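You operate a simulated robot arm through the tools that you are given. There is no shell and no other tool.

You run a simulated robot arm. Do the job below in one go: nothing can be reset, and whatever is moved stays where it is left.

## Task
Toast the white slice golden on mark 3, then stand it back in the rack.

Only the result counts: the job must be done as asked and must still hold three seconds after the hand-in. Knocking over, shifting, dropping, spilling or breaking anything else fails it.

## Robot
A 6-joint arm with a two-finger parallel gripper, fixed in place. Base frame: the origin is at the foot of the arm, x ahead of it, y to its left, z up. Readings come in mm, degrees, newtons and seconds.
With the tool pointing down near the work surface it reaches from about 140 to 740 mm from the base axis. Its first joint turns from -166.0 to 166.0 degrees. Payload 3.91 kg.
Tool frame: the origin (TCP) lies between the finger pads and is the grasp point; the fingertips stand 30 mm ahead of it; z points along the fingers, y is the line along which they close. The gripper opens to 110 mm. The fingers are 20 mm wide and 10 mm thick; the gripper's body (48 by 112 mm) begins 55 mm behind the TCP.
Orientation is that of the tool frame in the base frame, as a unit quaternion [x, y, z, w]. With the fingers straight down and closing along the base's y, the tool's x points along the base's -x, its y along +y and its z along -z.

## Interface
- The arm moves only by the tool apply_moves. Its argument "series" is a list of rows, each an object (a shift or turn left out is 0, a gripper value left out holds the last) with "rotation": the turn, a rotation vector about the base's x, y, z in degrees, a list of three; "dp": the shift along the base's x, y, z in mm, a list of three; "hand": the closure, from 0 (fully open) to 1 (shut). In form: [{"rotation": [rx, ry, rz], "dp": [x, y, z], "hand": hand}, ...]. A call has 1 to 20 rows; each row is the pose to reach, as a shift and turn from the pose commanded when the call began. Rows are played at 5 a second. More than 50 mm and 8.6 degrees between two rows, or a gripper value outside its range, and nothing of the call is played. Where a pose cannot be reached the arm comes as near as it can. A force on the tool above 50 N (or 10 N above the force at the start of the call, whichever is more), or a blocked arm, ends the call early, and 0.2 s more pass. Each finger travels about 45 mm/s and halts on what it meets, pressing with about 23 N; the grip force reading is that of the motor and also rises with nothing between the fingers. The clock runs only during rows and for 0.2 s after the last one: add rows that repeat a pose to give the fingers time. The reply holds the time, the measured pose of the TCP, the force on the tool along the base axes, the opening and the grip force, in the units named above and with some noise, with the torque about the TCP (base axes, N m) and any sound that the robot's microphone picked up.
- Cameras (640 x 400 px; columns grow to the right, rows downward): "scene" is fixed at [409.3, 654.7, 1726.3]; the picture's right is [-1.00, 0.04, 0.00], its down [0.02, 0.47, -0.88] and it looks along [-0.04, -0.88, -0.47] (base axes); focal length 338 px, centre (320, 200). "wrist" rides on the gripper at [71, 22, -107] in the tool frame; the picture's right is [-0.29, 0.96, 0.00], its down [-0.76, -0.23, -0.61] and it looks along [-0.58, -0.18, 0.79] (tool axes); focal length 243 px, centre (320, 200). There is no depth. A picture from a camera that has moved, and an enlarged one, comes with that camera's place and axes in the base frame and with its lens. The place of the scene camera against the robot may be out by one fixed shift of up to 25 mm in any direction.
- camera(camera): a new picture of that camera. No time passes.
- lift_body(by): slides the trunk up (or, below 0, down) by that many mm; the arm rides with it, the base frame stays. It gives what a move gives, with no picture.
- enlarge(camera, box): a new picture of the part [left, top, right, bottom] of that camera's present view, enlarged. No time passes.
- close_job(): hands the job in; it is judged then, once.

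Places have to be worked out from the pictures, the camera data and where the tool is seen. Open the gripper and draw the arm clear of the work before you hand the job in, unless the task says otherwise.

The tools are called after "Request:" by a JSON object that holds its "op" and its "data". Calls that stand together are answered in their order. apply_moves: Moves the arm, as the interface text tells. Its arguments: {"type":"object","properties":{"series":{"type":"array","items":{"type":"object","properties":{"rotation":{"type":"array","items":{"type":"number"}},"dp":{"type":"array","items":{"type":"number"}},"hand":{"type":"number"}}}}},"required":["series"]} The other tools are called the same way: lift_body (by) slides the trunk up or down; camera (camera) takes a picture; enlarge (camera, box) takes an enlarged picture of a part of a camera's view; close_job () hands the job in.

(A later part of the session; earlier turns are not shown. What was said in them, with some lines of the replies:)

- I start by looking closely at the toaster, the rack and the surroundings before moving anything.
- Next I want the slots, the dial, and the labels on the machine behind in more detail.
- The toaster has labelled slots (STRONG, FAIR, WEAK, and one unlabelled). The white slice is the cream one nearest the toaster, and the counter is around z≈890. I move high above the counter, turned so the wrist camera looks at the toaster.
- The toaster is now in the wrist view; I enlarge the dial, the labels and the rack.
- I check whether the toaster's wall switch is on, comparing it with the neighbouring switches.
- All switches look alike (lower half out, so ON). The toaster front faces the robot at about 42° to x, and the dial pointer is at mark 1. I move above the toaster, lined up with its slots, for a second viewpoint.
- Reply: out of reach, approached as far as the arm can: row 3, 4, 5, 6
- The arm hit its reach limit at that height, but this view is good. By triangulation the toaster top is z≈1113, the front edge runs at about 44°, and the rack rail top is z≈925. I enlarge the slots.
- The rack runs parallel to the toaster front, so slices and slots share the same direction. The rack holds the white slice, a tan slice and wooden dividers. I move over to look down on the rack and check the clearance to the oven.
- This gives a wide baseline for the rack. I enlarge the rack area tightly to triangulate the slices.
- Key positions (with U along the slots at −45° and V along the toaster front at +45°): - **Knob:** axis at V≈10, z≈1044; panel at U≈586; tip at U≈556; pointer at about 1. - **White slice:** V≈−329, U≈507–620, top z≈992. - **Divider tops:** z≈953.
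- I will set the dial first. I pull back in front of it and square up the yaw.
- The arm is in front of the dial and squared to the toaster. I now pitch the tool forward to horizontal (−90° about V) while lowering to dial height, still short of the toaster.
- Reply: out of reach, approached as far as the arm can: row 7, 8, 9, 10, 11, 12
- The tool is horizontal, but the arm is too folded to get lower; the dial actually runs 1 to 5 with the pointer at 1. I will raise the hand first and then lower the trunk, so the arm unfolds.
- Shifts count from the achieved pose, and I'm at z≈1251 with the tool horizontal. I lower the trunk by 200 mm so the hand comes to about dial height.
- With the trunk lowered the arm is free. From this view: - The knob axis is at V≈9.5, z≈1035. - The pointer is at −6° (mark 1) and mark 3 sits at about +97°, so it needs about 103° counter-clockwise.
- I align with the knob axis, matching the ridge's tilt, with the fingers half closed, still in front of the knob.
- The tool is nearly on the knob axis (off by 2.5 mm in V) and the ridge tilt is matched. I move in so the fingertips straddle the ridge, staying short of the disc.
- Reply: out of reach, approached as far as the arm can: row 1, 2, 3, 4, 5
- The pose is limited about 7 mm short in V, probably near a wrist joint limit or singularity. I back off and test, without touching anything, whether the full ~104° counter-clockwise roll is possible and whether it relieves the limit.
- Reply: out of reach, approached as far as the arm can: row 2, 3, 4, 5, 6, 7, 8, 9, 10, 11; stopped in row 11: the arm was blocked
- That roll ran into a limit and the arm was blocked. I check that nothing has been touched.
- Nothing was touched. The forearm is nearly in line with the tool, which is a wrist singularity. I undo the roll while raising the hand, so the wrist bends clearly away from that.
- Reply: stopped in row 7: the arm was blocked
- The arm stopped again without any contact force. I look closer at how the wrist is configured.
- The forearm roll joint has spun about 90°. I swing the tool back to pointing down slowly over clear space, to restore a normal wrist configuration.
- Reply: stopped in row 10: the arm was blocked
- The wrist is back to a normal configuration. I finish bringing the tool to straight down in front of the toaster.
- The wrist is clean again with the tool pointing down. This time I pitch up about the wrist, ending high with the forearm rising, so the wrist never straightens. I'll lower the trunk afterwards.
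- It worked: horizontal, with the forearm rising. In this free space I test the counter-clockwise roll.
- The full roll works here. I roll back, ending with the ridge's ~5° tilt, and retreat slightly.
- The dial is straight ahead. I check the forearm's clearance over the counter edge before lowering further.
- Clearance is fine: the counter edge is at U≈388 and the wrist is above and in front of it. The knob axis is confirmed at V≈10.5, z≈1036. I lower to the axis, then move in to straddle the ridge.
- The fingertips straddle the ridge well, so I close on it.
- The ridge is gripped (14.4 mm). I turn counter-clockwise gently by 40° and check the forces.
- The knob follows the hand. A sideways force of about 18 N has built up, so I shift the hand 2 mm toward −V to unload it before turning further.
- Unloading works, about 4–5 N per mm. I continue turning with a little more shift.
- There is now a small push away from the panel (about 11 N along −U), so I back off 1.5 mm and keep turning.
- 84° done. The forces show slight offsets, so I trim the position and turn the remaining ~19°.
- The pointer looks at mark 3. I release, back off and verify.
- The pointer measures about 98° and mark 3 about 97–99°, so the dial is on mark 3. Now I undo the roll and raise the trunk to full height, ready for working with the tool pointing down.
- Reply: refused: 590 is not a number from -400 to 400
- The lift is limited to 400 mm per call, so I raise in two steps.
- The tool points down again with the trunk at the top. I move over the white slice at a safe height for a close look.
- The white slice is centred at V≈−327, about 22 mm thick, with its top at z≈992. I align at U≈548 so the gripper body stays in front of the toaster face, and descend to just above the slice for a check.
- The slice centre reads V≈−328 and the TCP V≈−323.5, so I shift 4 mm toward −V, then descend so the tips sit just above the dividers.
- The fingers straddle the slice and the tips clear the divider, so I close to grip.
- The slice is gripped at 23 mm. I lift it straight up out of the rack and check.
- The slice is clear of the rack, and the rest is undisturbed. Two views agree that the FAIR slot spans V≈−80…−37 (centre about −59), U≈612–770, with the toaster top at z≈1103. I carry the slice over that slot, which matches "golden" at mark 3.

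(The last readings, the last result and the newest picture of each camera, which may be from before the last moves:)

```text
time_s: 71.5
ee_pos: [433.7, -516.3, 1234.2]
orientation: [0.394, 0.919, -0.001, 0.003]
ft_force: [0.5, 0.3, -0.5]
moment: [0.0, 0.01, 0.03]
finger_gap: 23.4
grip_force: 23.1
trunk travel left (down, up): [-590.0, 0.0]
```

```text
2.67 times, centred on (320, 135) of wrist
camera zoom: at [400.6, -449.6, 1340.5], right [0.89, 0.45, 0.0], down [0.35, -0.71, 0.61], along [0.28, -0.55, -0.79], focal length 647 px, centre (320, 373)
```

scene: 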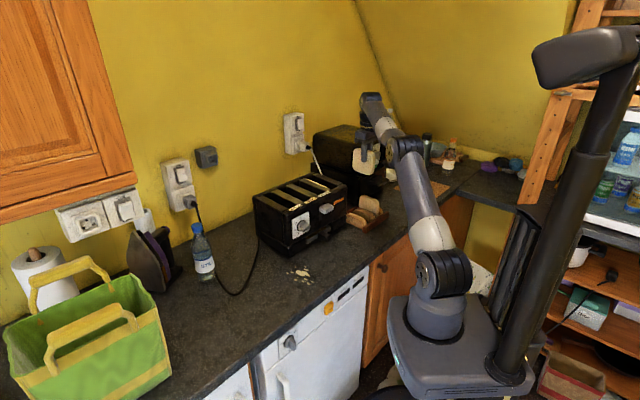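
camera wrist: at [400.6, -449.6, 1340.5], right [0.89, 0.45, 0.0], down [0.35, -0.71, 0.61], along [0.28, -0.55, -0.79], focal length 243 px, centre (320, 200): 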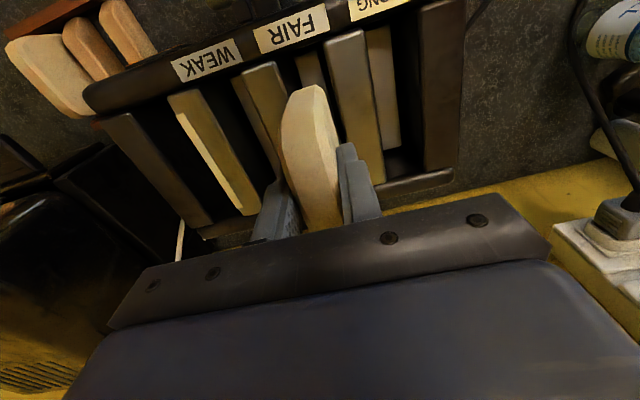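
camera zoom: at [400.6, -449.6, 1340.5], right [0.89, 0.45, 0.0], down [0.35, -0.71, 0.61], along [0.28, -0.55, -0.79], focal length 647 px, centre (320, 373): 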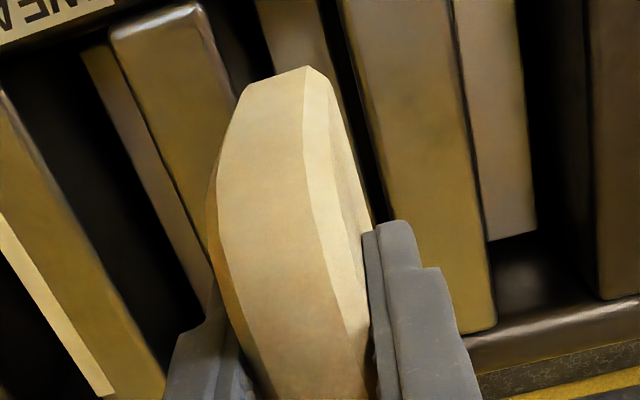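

The slice is above the FAIR slot. The slot measures V −80…−41, U 620–773, so I trim +8 in U and −2.5 in V, then descend slowly until just above where the carriage should be.

Request:
{"op": "apply_moves", "data": {"series": [{"dp": [3.9, -7.4, 0]}, {"dp": [3.9, -7.4, -20]}, {"dp": [3.9, -7.4, -40]}, {"dp": [3.9, -7.4, -55]}, {"dp": [3.9, -7.4, -65]}, {"dp": [3.9, -7.4, -65]}]}}

Request:
{"op": "enlarge", "data": {"camera": "scene", "box": [250, 130, 350, 230]}}

Request:
{"op": "enlarge", "data": {"camera": "wrist", "box": [200, 60, 440, 210]}}

```text
time_s: 73.0
ee_pos: [437.3, -522.3, 1170.1]
orientation: [0.393, 0.919, 0.0, 0.003]
ft_force: [-0.2, -0.7, -0.6]
moment: [0.02, 0.04, 0.0]
finger_gap: 23.3
grip_force: 22.9
out of reach, approached as far as the arm can: row 1
trunk travel left (down, up): [-590.0, 0.0]
```

```text
4.00 times, centred on (300, 180) of scene
camera zoom: at [409.3, 654.7, 1726.3], right [-1.0, 0.04, 0.0], down [0.02, 0.47, -0.88], along [-0.04, -0.88, -0.47], focal length 1351 px, centre (400, 280)
```

zoom: 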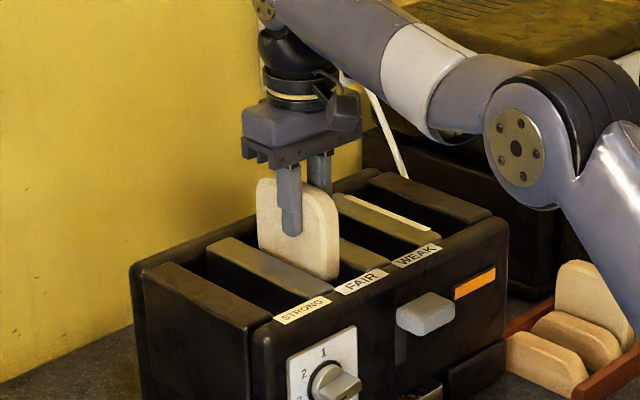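

```text
2.67 times, centred on (320, 135) of wrist
camera zoom: at [404.5, -456.3, 1276.5], right [0.89, 0.45, 0.0], down [0.35, -0.71, 0.61], along [0.28, -0.54, -0.79], focal length 647 px, centre (320, 373)
```

zoom: 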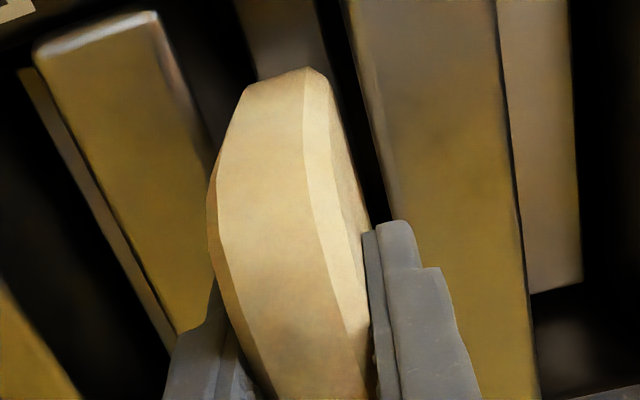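

The slice is entering the FAIR slot with no contact force. I continue down gently.

Request:
{"op": "apply_moves", "data": {"series": [{"dp": [0, -0.5, -8]}, {"dp": [0, -0.5, -15]}, {"dp": [0, -0.5, -21]}, {"dp": [0, -0.5, -26]}, {"dp": [0, -0.5, -26]}]}}

Request:
{"op": "enlarge", "data": {"camera": "scene", "box": [260, 150, 340, 220]}}

Request:
{"op": "enlarge", "data": {"camera": "wrist", "box": [200, 60, 440, 210]}}

```text
time_s: 74.2
ee_pos: [437.4, -525.1, 1144.8]
orientation: [0.394, 0.919, 0.0, 0.003]
ft_force: [0.2, -0.8, -0.4]
moment: [-0.01, -0.03, -0.01]
finger_gap: 23.4
grip_force: 22.7
trunk travel left (down, up): [-590.0, 0.0]
```

```text
5.71 times, centred on (300, 185) of scene
camera zoom: at [409.3, 654.7, 1726.3], right [-1.0, 0.04, 0.0], down [0.02, 0.47, -0.88], along [-0.04, -0.88, -0.47], focal length 1930 px, centre (434, 286)
```

zoom: 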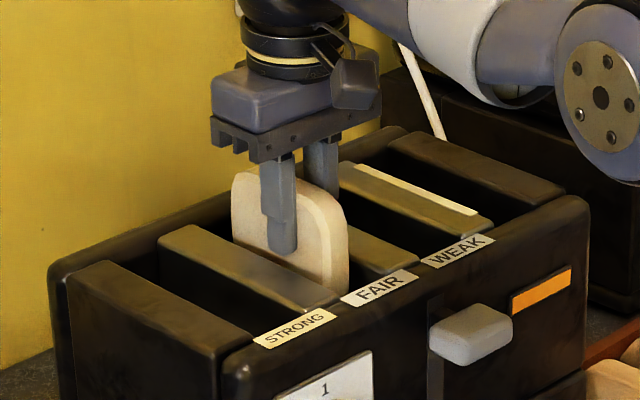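

```text
2.67 times, centred on (320, 135) of wrist
camera zoom: at [404.1, -458.2, 1251.7], right [0.89, 0.45, 0.0], down [0.35, -0.71, 0.61], along [0.28, -0.54, -0.79], focal length 647 px, centre (320, 373)
```

zoom: 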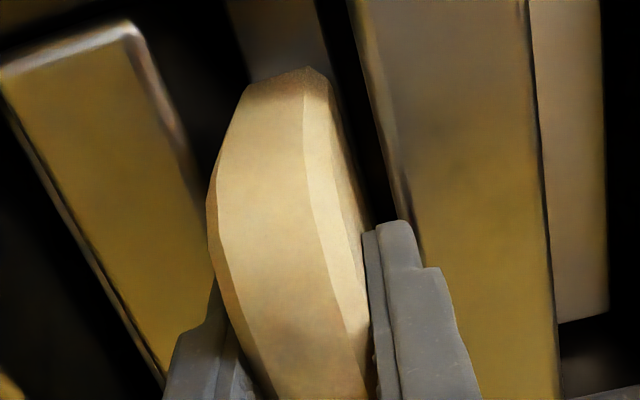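

There's still no contact. The fingertips are about 12 mm above the bars, so I lower a few millimetres more and watch the force.

Request:
{"op": "apply_moves", "data": {"series": [{"dp": [0, 0, -2]}, {"dp": [0, 0, -4]}, {"dp": [0, 0, -6]}, {"dp": [0, 0, -6]}]}}

Request:
{"op": "enlarge", "data": {"camera": "scene", "box": [270, 160, 330, 212]}}

```text
time_s: 75.2
ee_pos: [436.9, -524.5, 1140.3]
orientation: [0.394, 0.919, -0.001, 0.003]
ft_force: [1.5, -2.0, 5.7]
moment: [-0.09, 0.11, 0.06]
finger_gap: 23.1
grip_force: 22.7
trunk travel left (down, up): [-590.0, 0.0]
```

```text
7.69 times, centred on (300, 186) of scene
camera zoom: at [409.3, 654.7, 1726.3], right [-1.0, 0.04, 0.0], down [0.02, 0.47, -0.88], along [-0.04, -0.88, -0.47], focal length 2598 px, centre (474, 308)
```

zoom: 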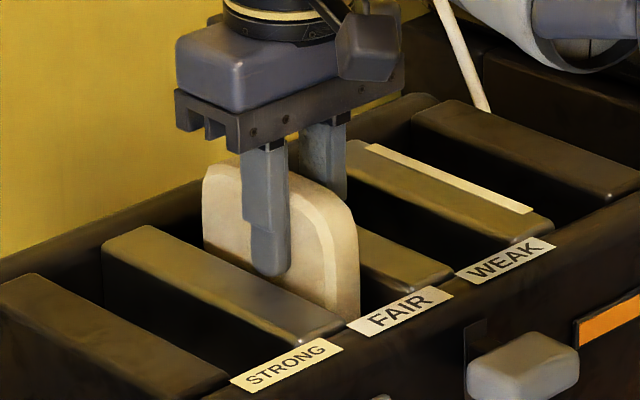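

A light upward contact (about 6 N) shows the slice has met the carriage. I open gently and lift away.

Request:
{"op": "apply_moves", "data": {"series": [{"dp": [0, 0, 2], "hand": 0.77}, {"dp": [0, 0, 2], "hand": 0.68}, {"dp": [0, 0, 2], "hand": 0.64}, {"dp": [0, 0, 2], "hand": 0.64}]}}

Request:
{"op": "enlarge", "data": {"camera": "scene", "box": [270, 160, 330, 212]}}

Request:
{"op": "enlarge", "data": {"camera": "wrist", "box": [200, 60, 440, 210]}}

```text
time_s: 76.2
ee_pos: [437.5, -524.6, 1140.6]
orientation: [0.393, 0.919, 0.0, 0.002]
ft_force: [-0.1, 0.2, -0.8]
moment: [0.03, 0.01, 0.02]
finger_gap: 39.6
grip_force: 0.0
trunk travel left (down, up): [-590.0, 0.0]
```

```text
7.69 times, centred on (300, 186) of scene
camera zoom: at [409.3, 654.7, 1726.3], right [-1.0, 0.04, 0.0], down [0.02, 0.47, -0.88], along [-0.04, -0.88, -0.47], focal length 2598 px, centre (474, 308)
```

zoom: 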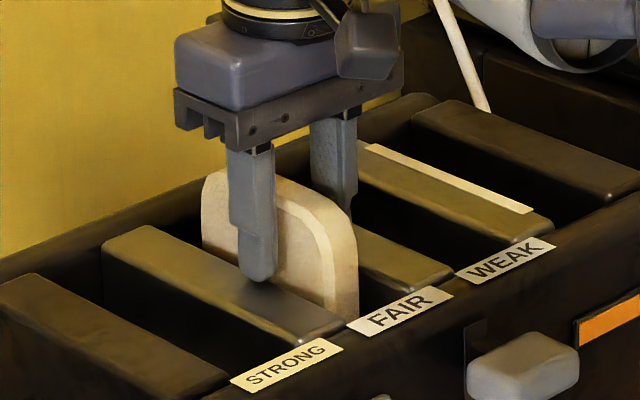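

```text
2.67 times, centred on (320, 135) of wrist
camera zoom: at [403.9, -457.8, 1247.4], right [0.89, 0.45, 0.0], down [0.35, -0.71, 0.61], along [0.28, -0.54, -0.79], focal length 647 px, centre (320, 373)
```

zoom: 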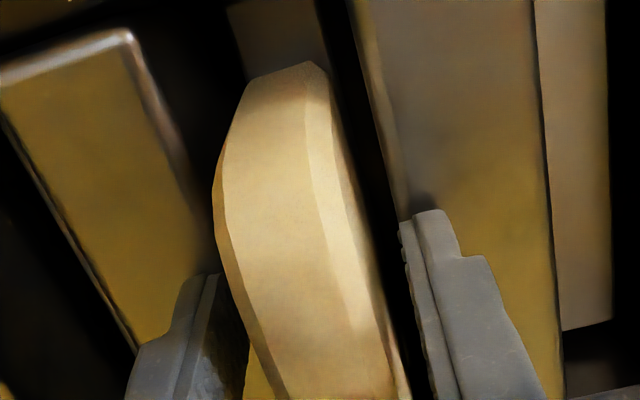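

The slice stands in the FAIR slot on the carriage. I lift clear and move in front of the toaster to look at the lever.

Request:
{"op": "apply_moves", "data": {"series": [{"dp": [0, 0, 20]}, {"dp": [0, 0, 45]}, {"dp": [0, 0, 70]}, {"dp": [-20, 14, 80]}, {"dp": [-50, 35, 80]}, {"dp": [-83, 58, 80]}, {"dp": [-116, 81, 80]}, {"dp": [-145, 100, 80], "hand": 0.8}, {"dp": [-167, 116, 70], "hand": 1}, {"dp": [-167, 116, 60], "hand": 1}, {"dp": [-167, 116, 60], "hand": 1}]}}

Request:
{"op": "camera", "data": {"camera": "wrist"}}

Request:
{"op": "enlarge", "data": {"camera": "wrist", "box": [200, 60, 440, 210]}}

Request:
{"op": "enlarge", "data": {"camera": "scene", "box": [260, 150, 380, 250]}}

```text
time_s: 78.5
ee_pos: [269.3, -408.9, 1201.1]
orientation: [0.394, 0.919, -0.001, 0.002]
ft_force: [-0.1, 0.8, -0.1]
moment: [0.03, -0.01, -0.01]
finger_gap: 0.0
grip_force: 22.8
trunk travel left (down, up): [-590.0, 0.0]
```

```text
taken
camera wrist: at [235.8, -342.4, 1307.3], right [0.89, 0.45, 0.0], down [0.35, -0.71, 0.61], along [0.28, -0.54, -0.79], focal length 243 px, centre (320, 200)
```

wrist: 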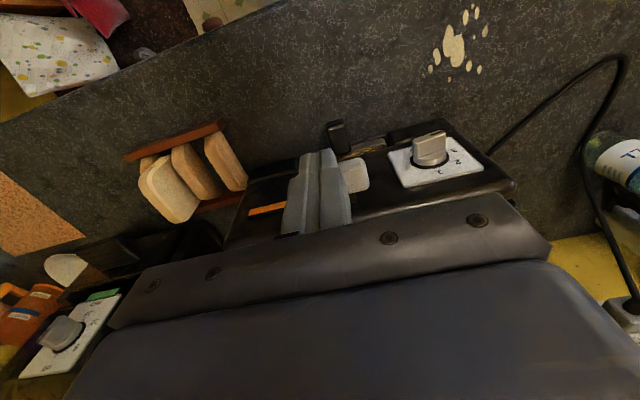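

```text
2.67 times, centred on (320, 135) of wrist
camera zoom: at [235.8, -342.4, 1307.3], right [0.89, 0.45, 0.0], down [0.35, -0.71, 0.61], along [0.28, -0.54, -0.79], focal length 647 px, centre (320, 373)
```

zoom: 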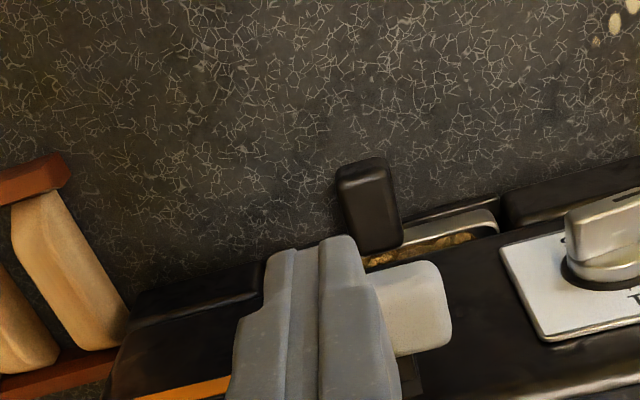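

```text
4.00 times, centred on (320, 200) of scene
camera zoom: at [409.3, 654.7, 1726.3], right [-1.0, 0.04, 0.0], down [0.02, 0.47, -0.88], along [-0.04, -0.88, -0.47], focal length 1351 px, centre (320, 200)
```

zoom: 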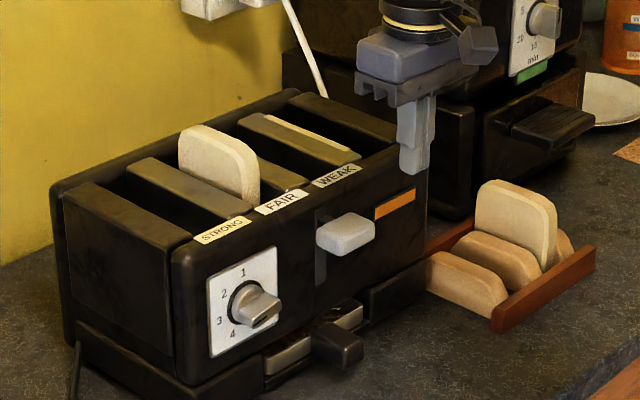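

The slice stands in the FAIR slot. The lever knob is at V≈−120…−70, U≈540–575, top z≈1088. I bring the closed fingertips right above it.

Request:
{"op": "apply_moves", "data": {"series": [{"dp": [18, -16, -10]}, {"dp": [36, -32, -25]}, {"dp": [54.2, -48.2, -40]}, {"dp": [54.2, -48.2, -56]}, {"dp": [54.2, -48.2, -56]}]}}

Request:
{"op": "enlarge", "data": {"camera": "scene", "box": [270, 150, 370, 230]}}

Request:
{"op": "enlarge", "data": {"camera": "wrist", "box": [200, 60, 440, 210]}}

```text
time_s: 79.8
ee_pos: [321.9, -456.6, 1145.3]
orientation: [0.394, 0.919, 0.0, 0.002]
ft_force: [-0.5, -0.7, -0.1]
moment: [0.01, 0.03, 0.02]
finger_gap: 0.0
grip_force: 23.0
trunk travel left (down, up): [-590.0, 0.0]
```

```text
5.00 times, centred on (320, 190) of scene
camera zoom: at [409.3, 654.7, 1726.3], right [-1.0, 0.04, 0.0], down [0.02, 0.47, -0.88], along [-0.04, -0.88, -0.47], focal length 1688 px, centre (320, 250)
```

zoom: 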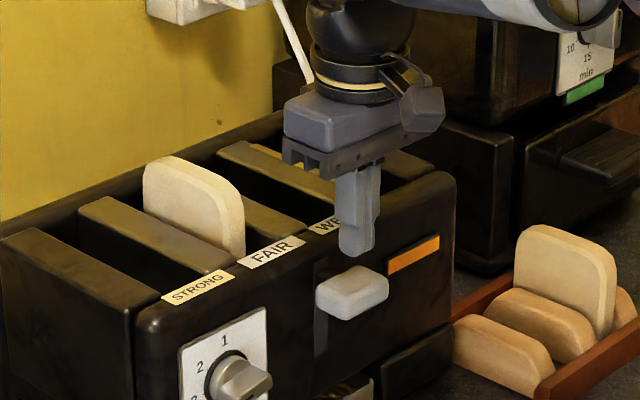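

```text
2.67 times, centred on (320, 135) of wrist
camera zoom: at [289.5, -390.3, 1252.0], right [0.89, 0.45, 0.0], down [0.35, -0.71, 0.61], along [0.28, -0.54, -0.79], focal length 647 px, centre (320, 373)
```

zoom: 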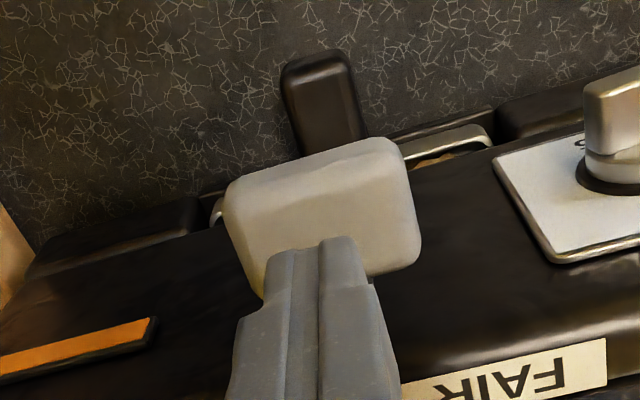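

The tips are centred over the lever knob. I press down in small steps, watching the force.

Request:
{"op": "apply_moves", "data": {"series": [{"dp": [0, 0, -10]}, {"dp": [0, 0, -20]}, {"dp": [0, 0, -28]}, {"dp": [0, 0, -34]}, {"dp": [0, 0, -40]}, {"dp": [0, 0, -46]}]}}

Request:
{"op": "enlarge", "data": {"camera": "scene", "box": [270, 150, 370, 230]}}

```text
time_s: 81.2
ee_pos: [324.4, -456.7, 1099.4]
orientation: [0.394, 0.919, 0.0, 0.003]
ft_force: [-0.9, -0.6, 2.5]
moment: [-0.02, 0.06, 0.01]
finger_gap: 0.0
grip_force: 22.5
trunk travel left (down, up): [-590.0, 0.0]
```

```text
5.00 times, centred on (320, 190) of scene
camera zoom: at [409.3, 654.7, 1726.3], right [-1.0, 0.04, 0.0], down [0.02, 0.47, -0.88], along [-0.04, -0.88, -0.47], focal length 1688 px, centre (320, 250)
```

zoom: 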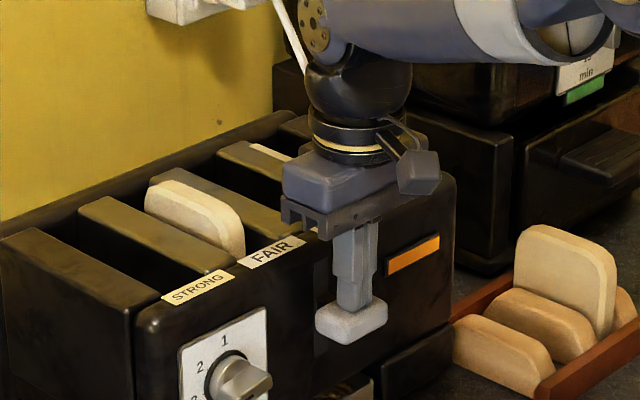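

The lever is moving and the slice is sinking. I continue to the latch.

Request:
{"op": "apply_moves", "data": {"series": [{"dp": [0, 0, -6]}, {"dp": [0, 0, -11]}, {"dp": [0, 0, -16]}, {"dp": [0, 0, -20]}, {"dp": [0, 0, -24]}, {"dp": [0, 0, -24]}]}}

Request:
{"op": "enlarge", "data": {"camera": "scene", "box": [270, 150, 370, 230]}}

```text
time_s: 82.5
ee_pos: [324.2, -456.5, 1074.5]
orientation: [0.393, 0.92, -0.001, 0.002]
ft_force: [-0.5, 0.0, 0.0]
moment: [-0.02, 0.0, 0.01]
finger_gap: 0.0
grip_force: 22.9
trunk travel left (down, up): [-590.0, 0.0]
```

```text
5.00 times, centred on (320, 190) of scene
camera zoom: at [409.3, 654.7, 1726.3], right [-1.0, 0.04, 0.0], down [0.02, 0.47, -0.88], along [-0.04, -0.88, -0.47], focal length 1688 px, centre (320, 250)
```

zoom: 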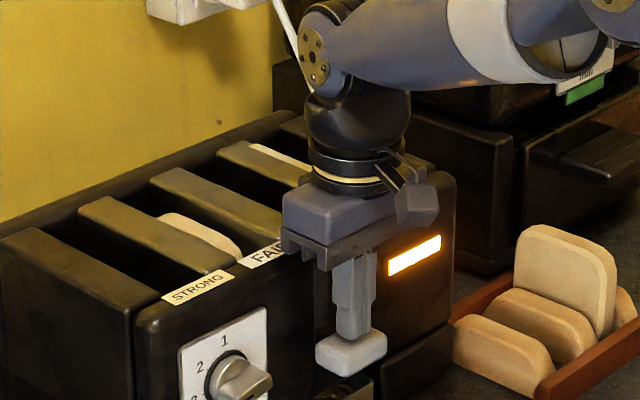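

The lamp is lit: latched and heating (started at about t≈82 s). I lift clear and pull back so the lever can spring up freely.

Request:
{"op": "apply_moves", "data": {"series": [{"dp": [0, 0, 30]}, {"dp": [0, 0, 70]}, {"dp": [-10, 10, 100]}, {"dp": [-35, 35, 120]}, {"dp": [-60, 60, 130]}, {"dp": [-60, 60, 130]}]}}

Request:
{"op": "enlarge", "data": {"camera": "scene", "box": [250, 150, 370, 250]}}

Request:
{"op": "camera", "data": {"camera": "wrist"}}

```text
time_s: 84.0
ee_pos: [265.5, -397.4, 1206.4]
orientation: [0.393, 0.92, 0.0, 0.003]
ft_force: [0.8, -0.2, 0.1]
moment: [-0.01, 0.0, 0.0]
finger_gap: 0.0
grip_force: 23.4
trunk travel left (down, up): [-590.0, 0.0]
```

```text
4.00 times, centred on (310, 200) of scene
camera zoom: at [409.3, 654.7, 1726.3], right [-1.0, 0.04, 0.0], down [0.02, 0.47, -0.88], along [-0.04, -0.88, -0.47], focal length 1351 px, centre (360, 200)
```

zoom: 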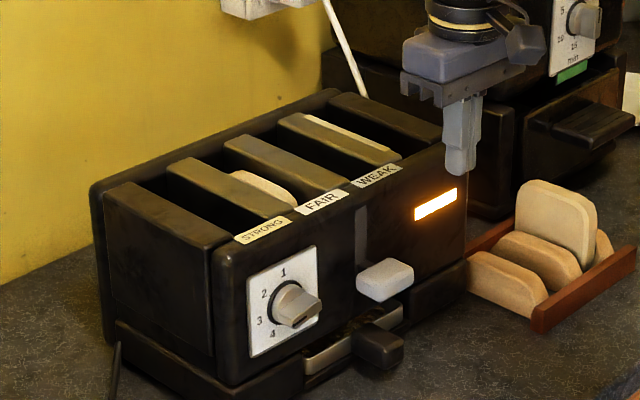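

```text
taken
camera wrist: at [231.9, -330.8, 1312.2], right [0.89, 0.45, 0.0], down [0.35, -0.71, 0.61], along [0.28, -0.54, -0.79], focal length 243 px, centre (320, 200)
```

wrist: 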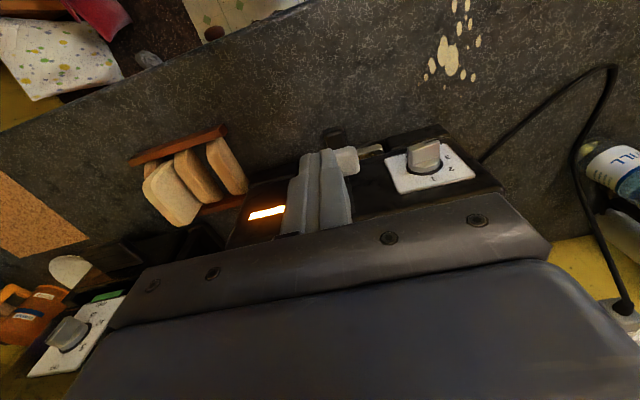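

It's latched down with the lamp on. I wait in short steps, opening the fingers to the pre-grasp width and watching the bread's colour.

Request:
{"op": "apply_moves", "data": {"series": [{"hand": 0.8}, {"hand": 0.64}, {"hand": 0.61}, {"hand": 0.61}, {"hand": 0.61}, {"hand": 0.61}, {"hand": 0.61}, {"hand": 0.61}, {"hand": 0.61}, {"hand": 0.61}]}}

Request:
{"op": "enlarge", "data": {"camera": "scene", "box": [270, 165, 350, 225]}}

```text
time_s: 86.2
ee_pos: [264.4, -397.5, 1205.8]
orientation: [0.393, 0.919, 0.0, 0.003]
ft_force: [0.4, 0.2, -1.4]
moment: [-0.01, 0.04, 0.01]
finger_gap: 43.2
grip_force: 0.0
trunk travel left (down, up): [-590.0, 0.0]
```

```text
6.67 times, centred on (310, 195) of scene
camera zoom: at [409.3, 654.7, 1726.3], right [-1.0, 0.04, 0.0], down [0.02, 0.47, -0.88], along [-0.04, -0.88, -0.47], focal length 2251 px, centre (387, 233)
```

zoom: 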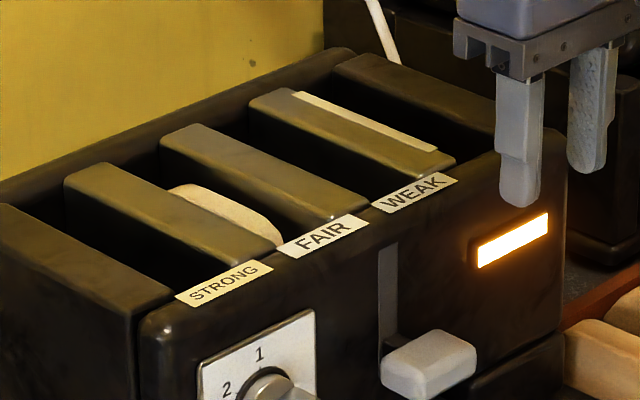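

The slice is in FAIR and toasting. I keep waiting.

Request:
{"op": "apply_moves", "data": {"series": [{"hand": 0.61}, {"hand": 0.61}, {"hand": 0.61}, {"hand": 0.61}, {"hand": 0.61}, {"hand": 0.61}, {"hand": 0.61}, {"hand": 0.61}, {"hand": 0.61}, {"hand": 0.61}, {"hand": 0.61}, {"hand": 0.61}, {"hand": 0.61}, {"hand": 0.61}, {"hand": 0.61}]}}

Request:
{"op": "enlarge", "data": {"camera": "scene", "box": [270, 165, 350, 225]}}

```text
time_s: 89.3
ee_pos: [264.4, -397.9, 1205.3]
orientation: [0.393, 0.92, 0.0, 0.002]
ft_force: [0.2, -0.2, -0.5]
moment: [0.0, -0.02, -0.01]
finger_gap: 42.8
grip_force: 0.2
trunk travel left (down, up): [-590.0, 0.0]
```

```text
6.67 times, centred on (310, 195) of scene
camera zoom: at [409.3, 654.7, 1726.3], right [-1.0, 0.04, 0.0], down [0.02, 0.47, -0.88], along [-0.04, -0.88, -0.47], focal length 2251 px, centre (387, 233)
```

zoom: 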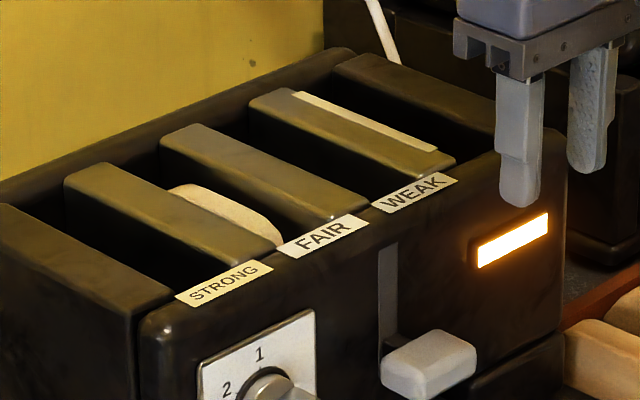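

Still toasting with little colour change, so I wait in full 4-second calls.

Request:
{"op": "apply_moves", "data": {"series": [{"hand": 0.61}, {"hand": 0.61}, {"hand": 0.61}, {"hand": 0.61}, {"hand": 0.61}, {"hand": 0.61}, {"hand": 0.61}, {"hand": 0.61}, {"hand": 0.61}, {"hand": 0.61}, {"hand": 0.61}, {"hand": 0.61}, {"hand": 0.61}, {"hand": 0.61}, {"hand": 0.61}, {"hand": 0.61}, {"hand": 0.61}, {"hand": 0.61}, {"hand": 0.61}, {"hand": 0.61}]}}

Request:
{"op": "enlarge", "data": {"camera": "scene", "box": [270, 165, 350, 225]}}

```text
time_s: 93.5
ee_pos: [266.3, -396.9, 1205.6]
orientation: [0.393, 0.92, 0.0, 0.004]
ft_force: [0.4, -0.1, -0.6]
moment: [-0.01, 0.02, 0.02]
finger_gap: 42.9
grip_force: 0.0
trunk travel left (down, up): [-590.0, 0.0]
```

```text
6.67 times, centred on (310, 195) of scene
camera zoom: at [409.3, 654.7, 1726.3], right [-1.0, 0.04, 0.0], down [0.02, 0.47, -0.88], along [-0.04, -0.88, -0.47], focal length 2251 px, centre (387, 233)
```

zoom: 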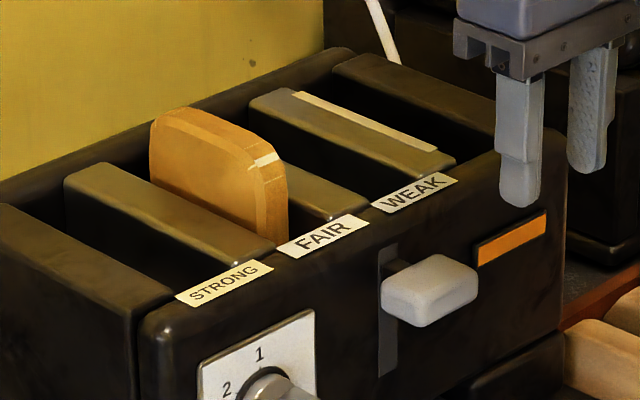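

It popped up and the slice is golden. I move back over the FAIR slot, above the slice, to check its position.

Request:
{"op": "apply_moves", "data": {"series": [{"dp": [0, 0, 12]}, {"dp": [30, -22, 12]}, {"dp": [65, -48, 12]}, {"dp": [100, -74, 12]}, {"dp": [135, -100, 12]}, {"dp": [160, -118, 10]}, {"dp": [172, -127, 8]}, {"dp": [172, -127, 0]}, {"dp": [172, -127, 0]}]}}

Request:
{"op": "enlarge", "data": {"camera": "wrist", "box": [200, 60, 440, 210]}}

Request:
{"op": "enlarge", "data": {"camera": "scene", "box": [260, 130, 350, 220]}}

```text
time_s: 95.5
ee_pos: [437.1, -523.4, 1206.2]
orientation: [0.393, 0.92, 0.0, 0.002]
ft_force: [0.1, 0.3, 0.2]
moment: [0.03, 0.01, 0.0]
finger_gap: 43.0
grip_force: 0.0
trunk travel left (down, up): [-590.0, 0.0]
```

```text
2.67 times, centred on (320, 135) of wrist
camera zoom: at [403.1, -457.1, 1311.8], right [0.89, 0.45, 0.0], down [0.35, -0.71, 0.61], along [0.28, -0.54, -0.79], focal length 647 px, centre (320, 373)
```

zoom: 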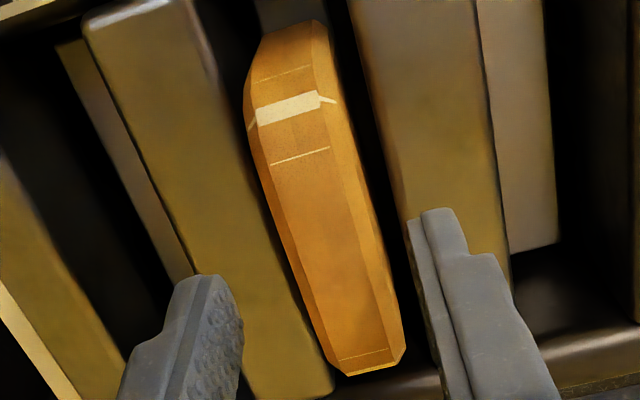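

```text
4.44 times, centred on (305, 175) of scene
camera zoom: at [409.3, 654.7, 1726.3], right [-1.0, 0.04, 0.0], down [0.02, 0.47, -0.88], along [-0.04, -0.88, -0.47], focal length 1501 px, centre (387, 311)
```

zoom: 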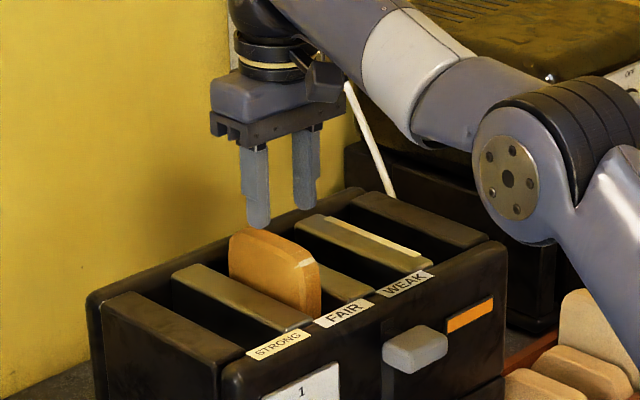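

The golden slice is centred at V≈−62 under the fingers (TCP V≈−61). I descend to the same height as when I released it and grip.

Request:
{"op": "apply_moves", "data": {"series": [{"dp": [-0.7, -0.7, -20]}, {"dp": [-0.7, -0.7, -40]}, {"dp": [-0.7, -0.7, -55]}, {"dp": [-0.7, -0.7, -64]}, {"dp": [-0.7, -0.7, -64]}, {"dp": [-0.7, -0.7, -64], "hand": 0.75}, {"dp": [-0.7, -0.7, -64], "hand": 0.9}, {"dp": [-0.7, -0.7, -64], "hand": 0.9}, {"dp": [-0.7, -0.7, -64], "hand": 0.9}]}}

Request:
{"op": "enlarge", "data": {"camera": "scene", "box": [270, 160, 330, 212]}}

```text
time_s: 97.5
ee_pos: [435.6, -523.9, 1139.4]
orientation: [0.393, 0.919, 0.0, 0.003]
ft_force: [0.3, 0.9, 0.2]
moment: [0.03, 0.05, 0.01]
finger_gap: 23.4
grip_force: 23.1
trunk travel left (down, up): [-590.0, 0.0]
```

```text
7.69 times, centred on (300, 186) of scene
camera zoom: at [409.3, 654.7, 1726.3], right [-1.0, 0.04, 0.0], down [0.02, 0.47, -0.88], along [-0.04, -0.88, -0.47], focal length 2598 px, centre (474, 308)
```

zoom: 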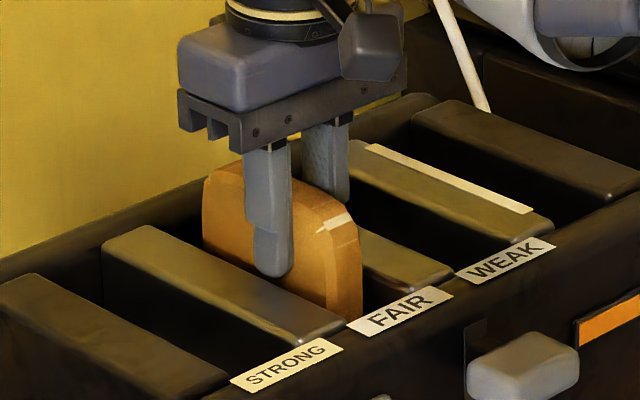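

The toast is gripped at 23.4 mm. I lift it straight out and carry it back above its rack place.

Request:
{"op": "apply_moves", "data": {"series": [{"dp": [0, 0, 8]}, {"dp": [0, 0, 20]}, {"dp": [0, 0, 40]}, {"dp": [0, 0, 60]}, {"dp": [0, 0, 78]}, {"dp": [0, 0, 90]}, {"dp": [-20, -6, 92]}, {"dp": [-55, -18, 95], "rotation": [0, 0, 0.5]}, {"dp": [-95, -31, 98], "rotation": [0, 0, 1]}, {"dp": [-135, -45, 98], "rotation": [0, 0, 1.5]}, {"dp": [-175, -58, 98], "rotation": [0, 0, 1.5]}, {"dp": [-215, -71, 98], "rotation": [0, 0, 1.5]}, {"dp": [-250, -83, 98], "rotation": [0, 0, 1.5]}, {"dp": [-275, -91, 98], "rotation": [0, 0, 1.5]}, {"dp": [-282.4, -93.7, 98], "rotation": [0, 0, 1.5]}, {"dp": [-282.4, -93.7, 98], "rotation": [0, 0, 1.5]}]}}

Request:
{"op": "enlarge", "data": {"camera": "scene", "box": [300, 110, 420, 240]}}

Request:
{"op": "enlarge", "data": {"camera": "wrist", "box": [200, 0, 440, 210]}}

```text
time_s: 101.0
ee_pos: [152.2, -619.5, 1236.7]
orientation: [0.381, 0.925, 0.0, 0.003]
ft_force: [0.5, 0.4, -0.6]
moment: [-0.02, -0.01, 0.01]
finger_gap: 23.2
grip_force: 23.3
out of reach, approached as far as the arm can: row 6
trunk travel left (down, up): [-590.0, 0.0]
```

```text
3.08 times, centred on (360, 175) of scene
camera zoom: at [409.3, 654.7, 1726.3], right [-1.0, 0.04, 0.0], down [0.02, 0.47, -0.88], along [-0.04, -0.88, -0.47], focal length 1039 px, centre (197, 277)
```

zoom: 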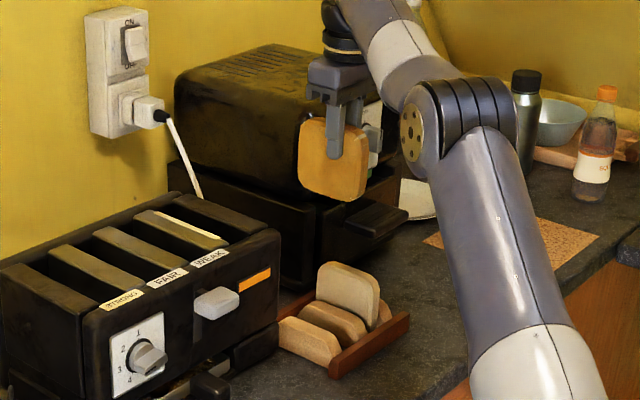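

```text
1.90 times, centred on (320, 105) of wrist
camera zoom: at [117.5, -553.4, 1344.5], right [0.88, 0.47, 0.0], down [0.37, -0.7, 0.61], along [0.29, -0.54, -0.79], focal length 462 px, centre (320, 381)
```

zoom: 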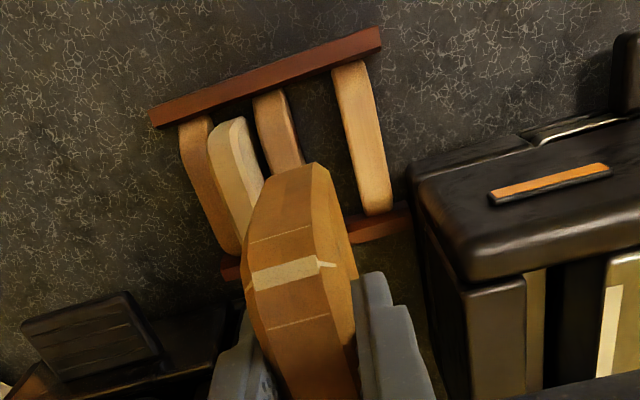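

The toast is above its gap; the dividers leave V −345…−308 (centre about −327). I trim +2 mm in V and descend, stopping a little above the seat.

Request:
{"op": "apply_moves", "data": {"series": [{"dp": [2, 2, 0]}, {"dp": [2, 2, -30]}, {"dp": [2, 2, -65]}, {"dp": [2, 2, -100]}, {"dp": [2, 2, -130]}, {"dp": [2, 2, -150]}, {"dp": [2, 2, -150]}]}}

Request:
{"op": "enlarge", "data": {"camera": "scene", "box": [320, 140, 410, 240]}}

Request:
{"op": "enlarge", "data": {"camera": "wrist", "box": [200, 0, 440, 210]}}

```text
time_s: 102.5
ee_pos: [155.3, -614.8, 1089.8]
orientation: [0.381, 0.924, 0.0, 0.003]
ft_force: [-0.2, 0.5, -0.4]
moment: [0.04, -0.02, -0.01]
finger_gap: 23.1
grip_force: 23.0
trunk travel left (down, up): [-590.0, 0.0]
```

```text
4.00 times, centred on (365, 190) of scene
camera zoom: at [409.3, 654.7, 1726.3], right [-1.0, 0.04, 0.0], down [0.02, 0.47, -0.88], along [-0.04, -0.88, -0.47], focal length 1351 px, centre (140, 240)
```

zoom: 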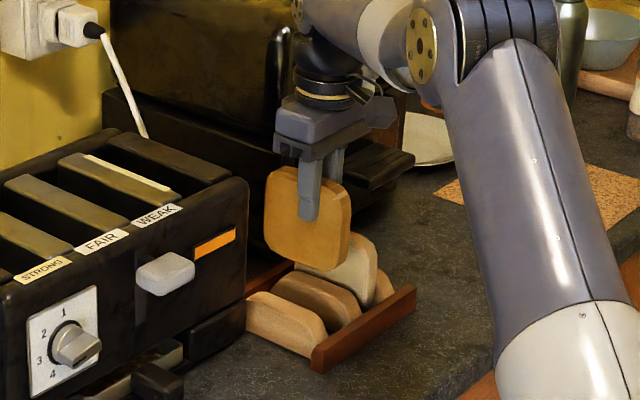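

```text
1.90 times, centred on (320, 105) of wrist
camera zoom: at [119.6, -549.8, 1195.2], right [0.88, 0.47, 0.0], down [0.37, -0.7, 0.61], along [0.29, -0.54, -0.79], focal length 462 px, centre (320, 381)
```

zoom: 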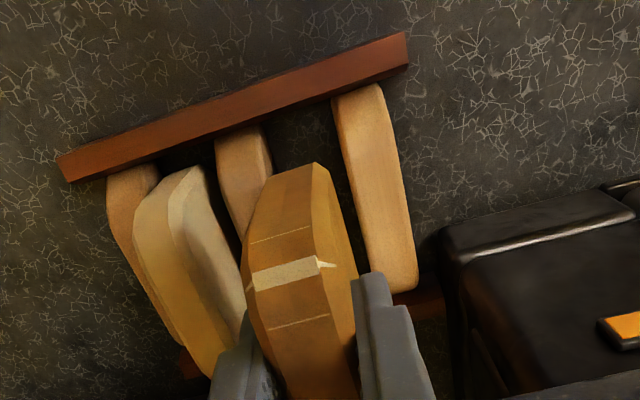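

The toast sits centred between the dividers, about 8 mm clear on each side. I continue down slowly.

Request:
{"op": "apply_moves", "data": {"series": [{"dp": [-0.7, -0.7, -15]}, {"dp": [-0.7, -0.7, -30]}, {"dp": [-0.7, -0.7, -45]}, {"dp": [-0.7, -0.7, -60]}, {"dp": [-0.7, -0.7, -72]}, {"dp": [-0.7, -0.7, -82]}, {"dp": [-0.7, -0.7, -82]}]}}

Request:
{"op": "enlarge", "data": {"camera": "scene", "box": [330, 170, 400, 240]}}

Request:
{"op": "enlarge", "data": {"camera": "wrist", "box": [200, 0, 440, 210]}}

```text
time_s: 104.2
ee_pos: [152.9, -617.2, 1005.6]
orientation: [0.382, 0.924, 0.0, 0.003]
ft_force: [0.7, -0.4, -0.4]
moment: [0.01, -0.05, 0.0]
finger_gap: 23.3
grip_force: 23.4
trunk travel left (down, up): [-590.0, 0.0]
```

```text
5.71 times, centred on (365, 205) of scene
camera zoom: at [409.3, 654.7, 1726.3], right [-1.0, 0.04, 0.0], down [0.02, 0.47, -0.88], along [-0.04, -0.88, -0.47], focal length 1930 px, centre (63, 171)
```

zoom: 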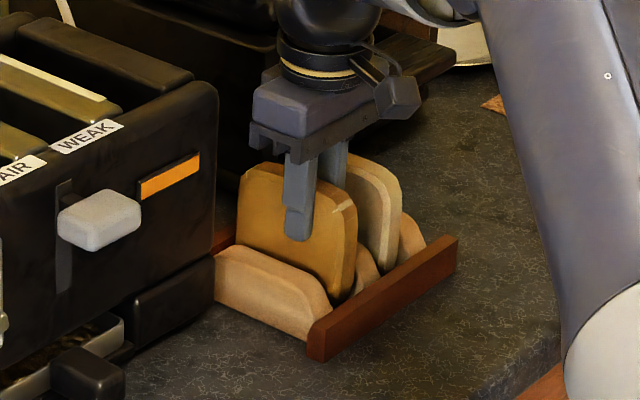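

```text
1.90 times, centred on (320, 105) of wrist
camera zoom: at [118.3, -551.4, 1113.1], right [0.88, 0.47, 0.0], down [0.37, -0.7, 0.61], along [0.29, -0.54, -0.79], focal length 462 px, centre (320, 381)
```

zoom: 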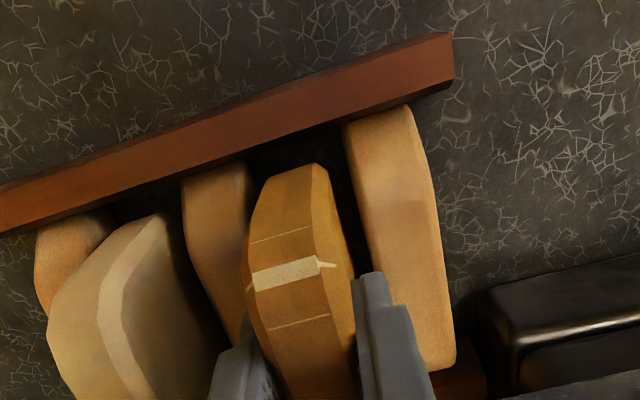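

Nearly seated at z=1005; the seat is expected at about 994. I make the last millimetres slowly with force feedback.

Request:
{"op": "apply_moves", "data": {"series": [{"dp": [0.3, -0.3, -4]}, {"dp": [0.3, -0.3, -7]}, {"dp": [0.3, -0.3, -10]}, {"dp": [0.3, -0.3, -11]}, {"dp": [0.3, -0.3, -11]}]}}

```text
time_s: 105.3
ee_pos: [154.8, -616.9, 997.6]
orientation: [0.381, 0.925, -0.003, 0.004]
ft_force: [0.1, -1.3, 22.3]
moment: [-0.08, 0.03, 0.02]
finger_gap: 23.9
grip_force: 23.2
trunk travel left (down, up): [-590.0, 0.0]
```

Contact came at z≈998 with 22 N. I relieve the force by 2 mm and check how it's seated.

Request:
{"op": "apply_moves", "data": {"series": [{"dp": [0, 0, 1.5]}, {"dp": [0, 0, 3]}, {"dp": [0, 0, 3]}]}}

Request:
{"op": "enlarge", "data": {"camera": "scene", "box": [335, 185, 391, 225]}}

Request:
{"op": "enlarge", "data": {"camera": "wrist", "box": [220, 0, 420, 200]}}

```text
time_s: 106.2
ee_pos: [155.3, -615.4, 997.4]
orientation: [0.381, 0.924, 0.001, 0.002]
ft_force: [-0.2, -2.0, 4.6]
moment: [-0.46, -0.21, -0.08]
finger_gap: 23.3
grip_force: 23.2
trunk travel left (down, up): [-590.0, 0.0]
```

```text
10.00 times, centred on (363, 205) of scene
camera zoom: at [409.3, 654.7, 1726.3], right [-1.0, 0.04, 0.0], down [0.02, 0.47, -0.88], along [-0.04, -0.88, -0.47], focal length 3377 px, centre (-110, 150)
```

zoom: 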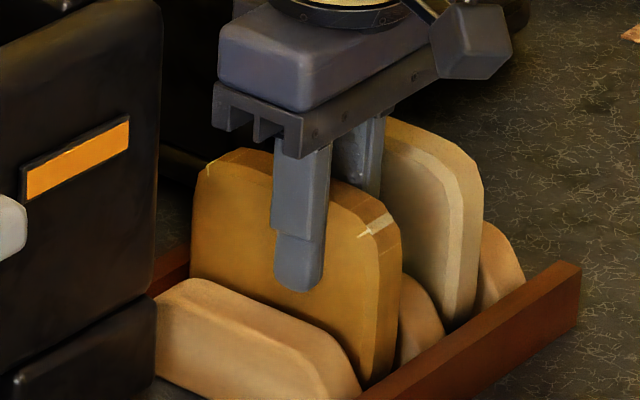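

```text
2.00 times, centred on (320, 100) of wrist
camera zoom: at [119.7, -550.6, 1104.4], right [0.88, 0.47, 0.0], down [0.37, -0.7, 0.61], along [0.29, -0.54, -0.79], focal length 485 px, centre (320, 400)
```

zoom: 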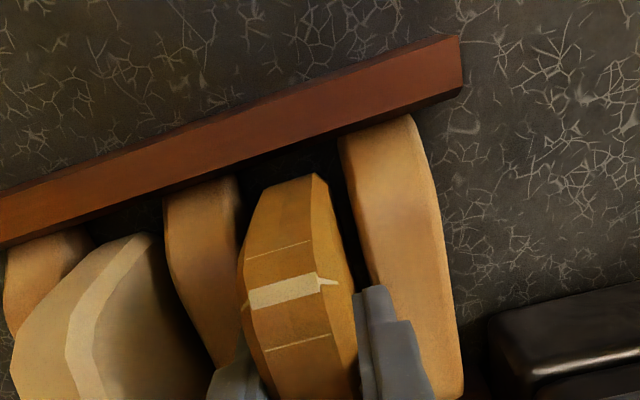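

The toast's outline matches its original place and height in the rack, so it's seated with only a few newtons. I release it gently.

Request:
{"op": "apply_moves", "data": {"series": [{"hand": 0.77}, {"hand": 0.7}, {"hand": 0.64}, {"hand": 0.62}, {"hand": 0.62}]}}

Request:
{"op": "enlarge", "data": {"camera": "scene", "box": [335, 185, 391, 225]}}

Request:
{"op": "enlarge", "data": {"camera": "wrist", "box": [220, 0, 420, 200]}}

```text
time_s: 107.3
ee_pos: [155.2, -616.5, 999.5]
orientation: [0.381, 0.924, 0.0, 0.003]
ft_force: [1.1, -0.5, 0.5]
moment: [0.03, -0.01, 0.01]
finger_gap: 41.5
grip_force: 0.1
trunk travel left (down, up): [-590.0, 0.0]
```

```text
10.00 times, centred on (363, 205) of scene
camera zoom: at [409.3, 654.7, 1726.3], right [-1.0, 0.04, 0.0], down [0.02, 0.47, -0.88], along [-0.04, -0.88, -0.47], focal length 3377 px, centre (-110, 150)
```

zoom: 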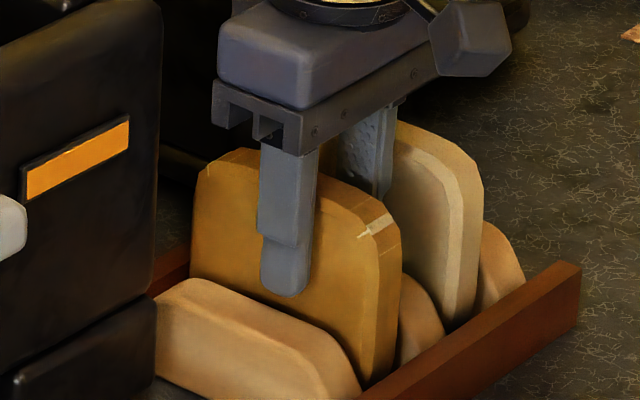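

```text
2.00 times, centred on (320, 100) of wrist
camera zoom: at [120.0, -551.0, 1105.3], right [0.88, 0.47, 0.0], down [0.37, -0.7, 0.61], along [0.29, -0.54, -0.79], focal length 485 px, centre (320, 400)
```

zoom: 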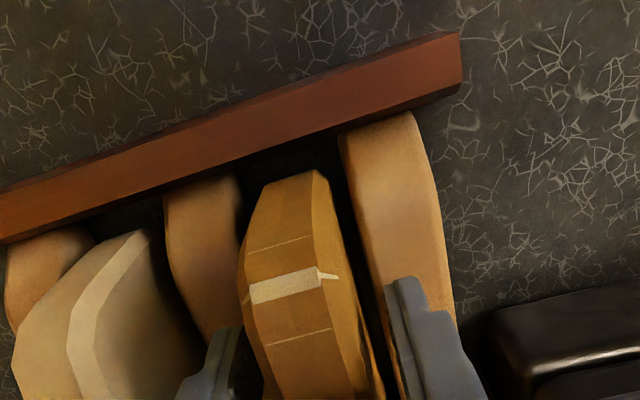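

The toast stands on its own. I lift straight up and then withdraw toward the robot.

Request:
{"op": "apply_moves", "data": {"series": [{"dp": [0, 0, 15]}, {"dp": [0, 0, 40]}, {"dp": [0, 0, 80]}, {"dp": [0, 0, 120]}, {"dp": [0, 0, 160]}, {"dp": [0, 0, 200]}, {"dp": [-5, 35, 220]}, {"dp": [-10, 75, 230]}, {"dp": [-10, 120, 240]}, {"dp": [-10, 165, 240]}, {"dp": [-10, 210, 240], "hand": 0.3}, {"dp": [-10, 250, 240], "hand": 0}, {"dp": [-10, 280, 240], "hand": 0}, {"dp": [-10, 280, 240], "hand": 0}]}}

Request:
{"op": "camera", "data": {"camera": "scene"}}

Request:
{"op": "enlarge", "data": {"camera": "scene", "box": [250, 160, 410, 260]}}

Request:
{"op": "camera", "data": {"camera": "wrist"}}

```text
time_s: 110.3
ee_pos: [144.0, -337.6, 1240.8]
orientation: [0.381, 0.924, 0.0, 0.003]
ft_force: [-0.3, 0.6, -0.8]
moment: [0.01, 0.01, 0.02]
finger_gap: 110.2
grip_force: 0.1
trunk travel left (down, up): [-590.0, 0.0]
```

```text
taken
```

scene: 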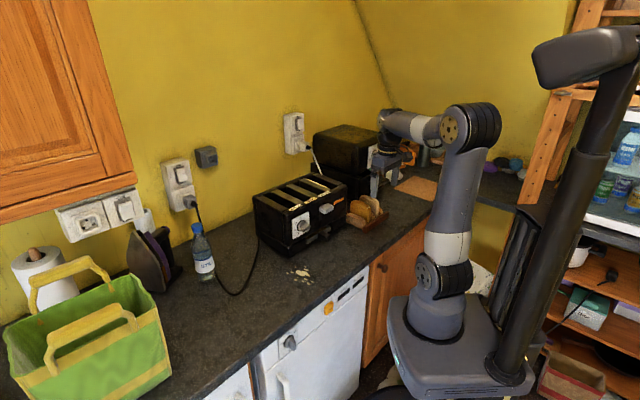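

```text
4.00 times, centred on (330, 210) of scene
camera zoom: at [409.3, 654.7, 1726.3], right [-1.0, 0.04, 0.0], down [0.02, 0.47, -0.88], along [-0.04, -0.88, -0.47], focal length 1351 px, centre (280, 160)
```

zoom: 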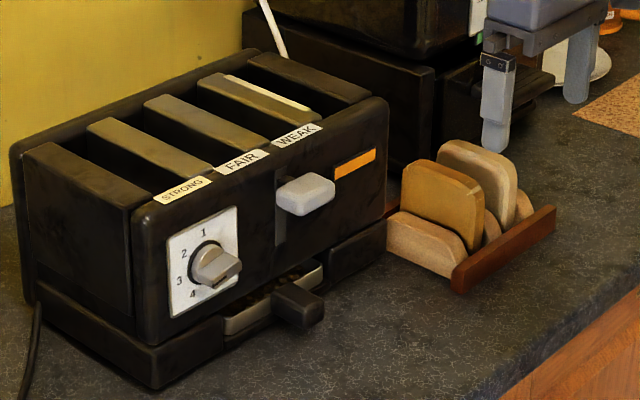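

```text
taken
camera wrist: at [108.9, -271.5, 1346.2], right [0.88, 0.47, 0.0], down [0.37, -0.7, 0.61], along [0.29, -0.54, -0.79], focal length 243 px, centre (320, 200)
```

wrist: 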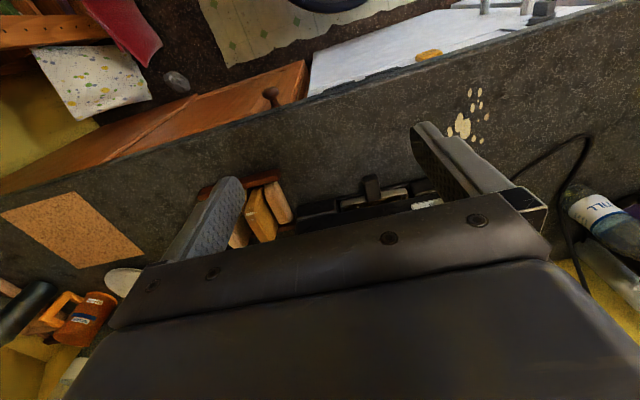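

The golden toast stands in its original rack place. The toaster is unshifted with the lever up and the dial on 3, and the other slice, the rack and everything else look undisturbed. The gripper is open and the arm is clear, so I hand the job in.

Request:
{"op": "close_job", "data": {}}

```text
The job is handed in.
```

The white slice is toasted golden and standing back in its original place in the rack. I've handed the job in, but no verdict came back.

- **Dial:** I turned the knob from mark 1 to mark 3. The pointer measured within about 2° of the mark.
- **Toasting:** I used the slot labelled FAIR. That was my guess at which slot gives golden on mark 3. The toaster popped up by itself, about 9 to 11 seconds after I pressed the lever down. The slice came out an even golden colour, except for a pale band and two thin pale lines near its top front edge.
- **Return:** The slice matches its starting position and height in the rack, judging by its outline before and after.
- **Surroundings:** In the last pictures the toaster, the rack and the other slice are where they started. Turning the knob put up to about 18 N of sideways force on the toaster, but it did not move.

While setting up for the knob, the arm stalled a few times at awkward wrist angles. It touched nothing when it did. At hand-in the gripper was open and the arm was pulled back clear of the work.
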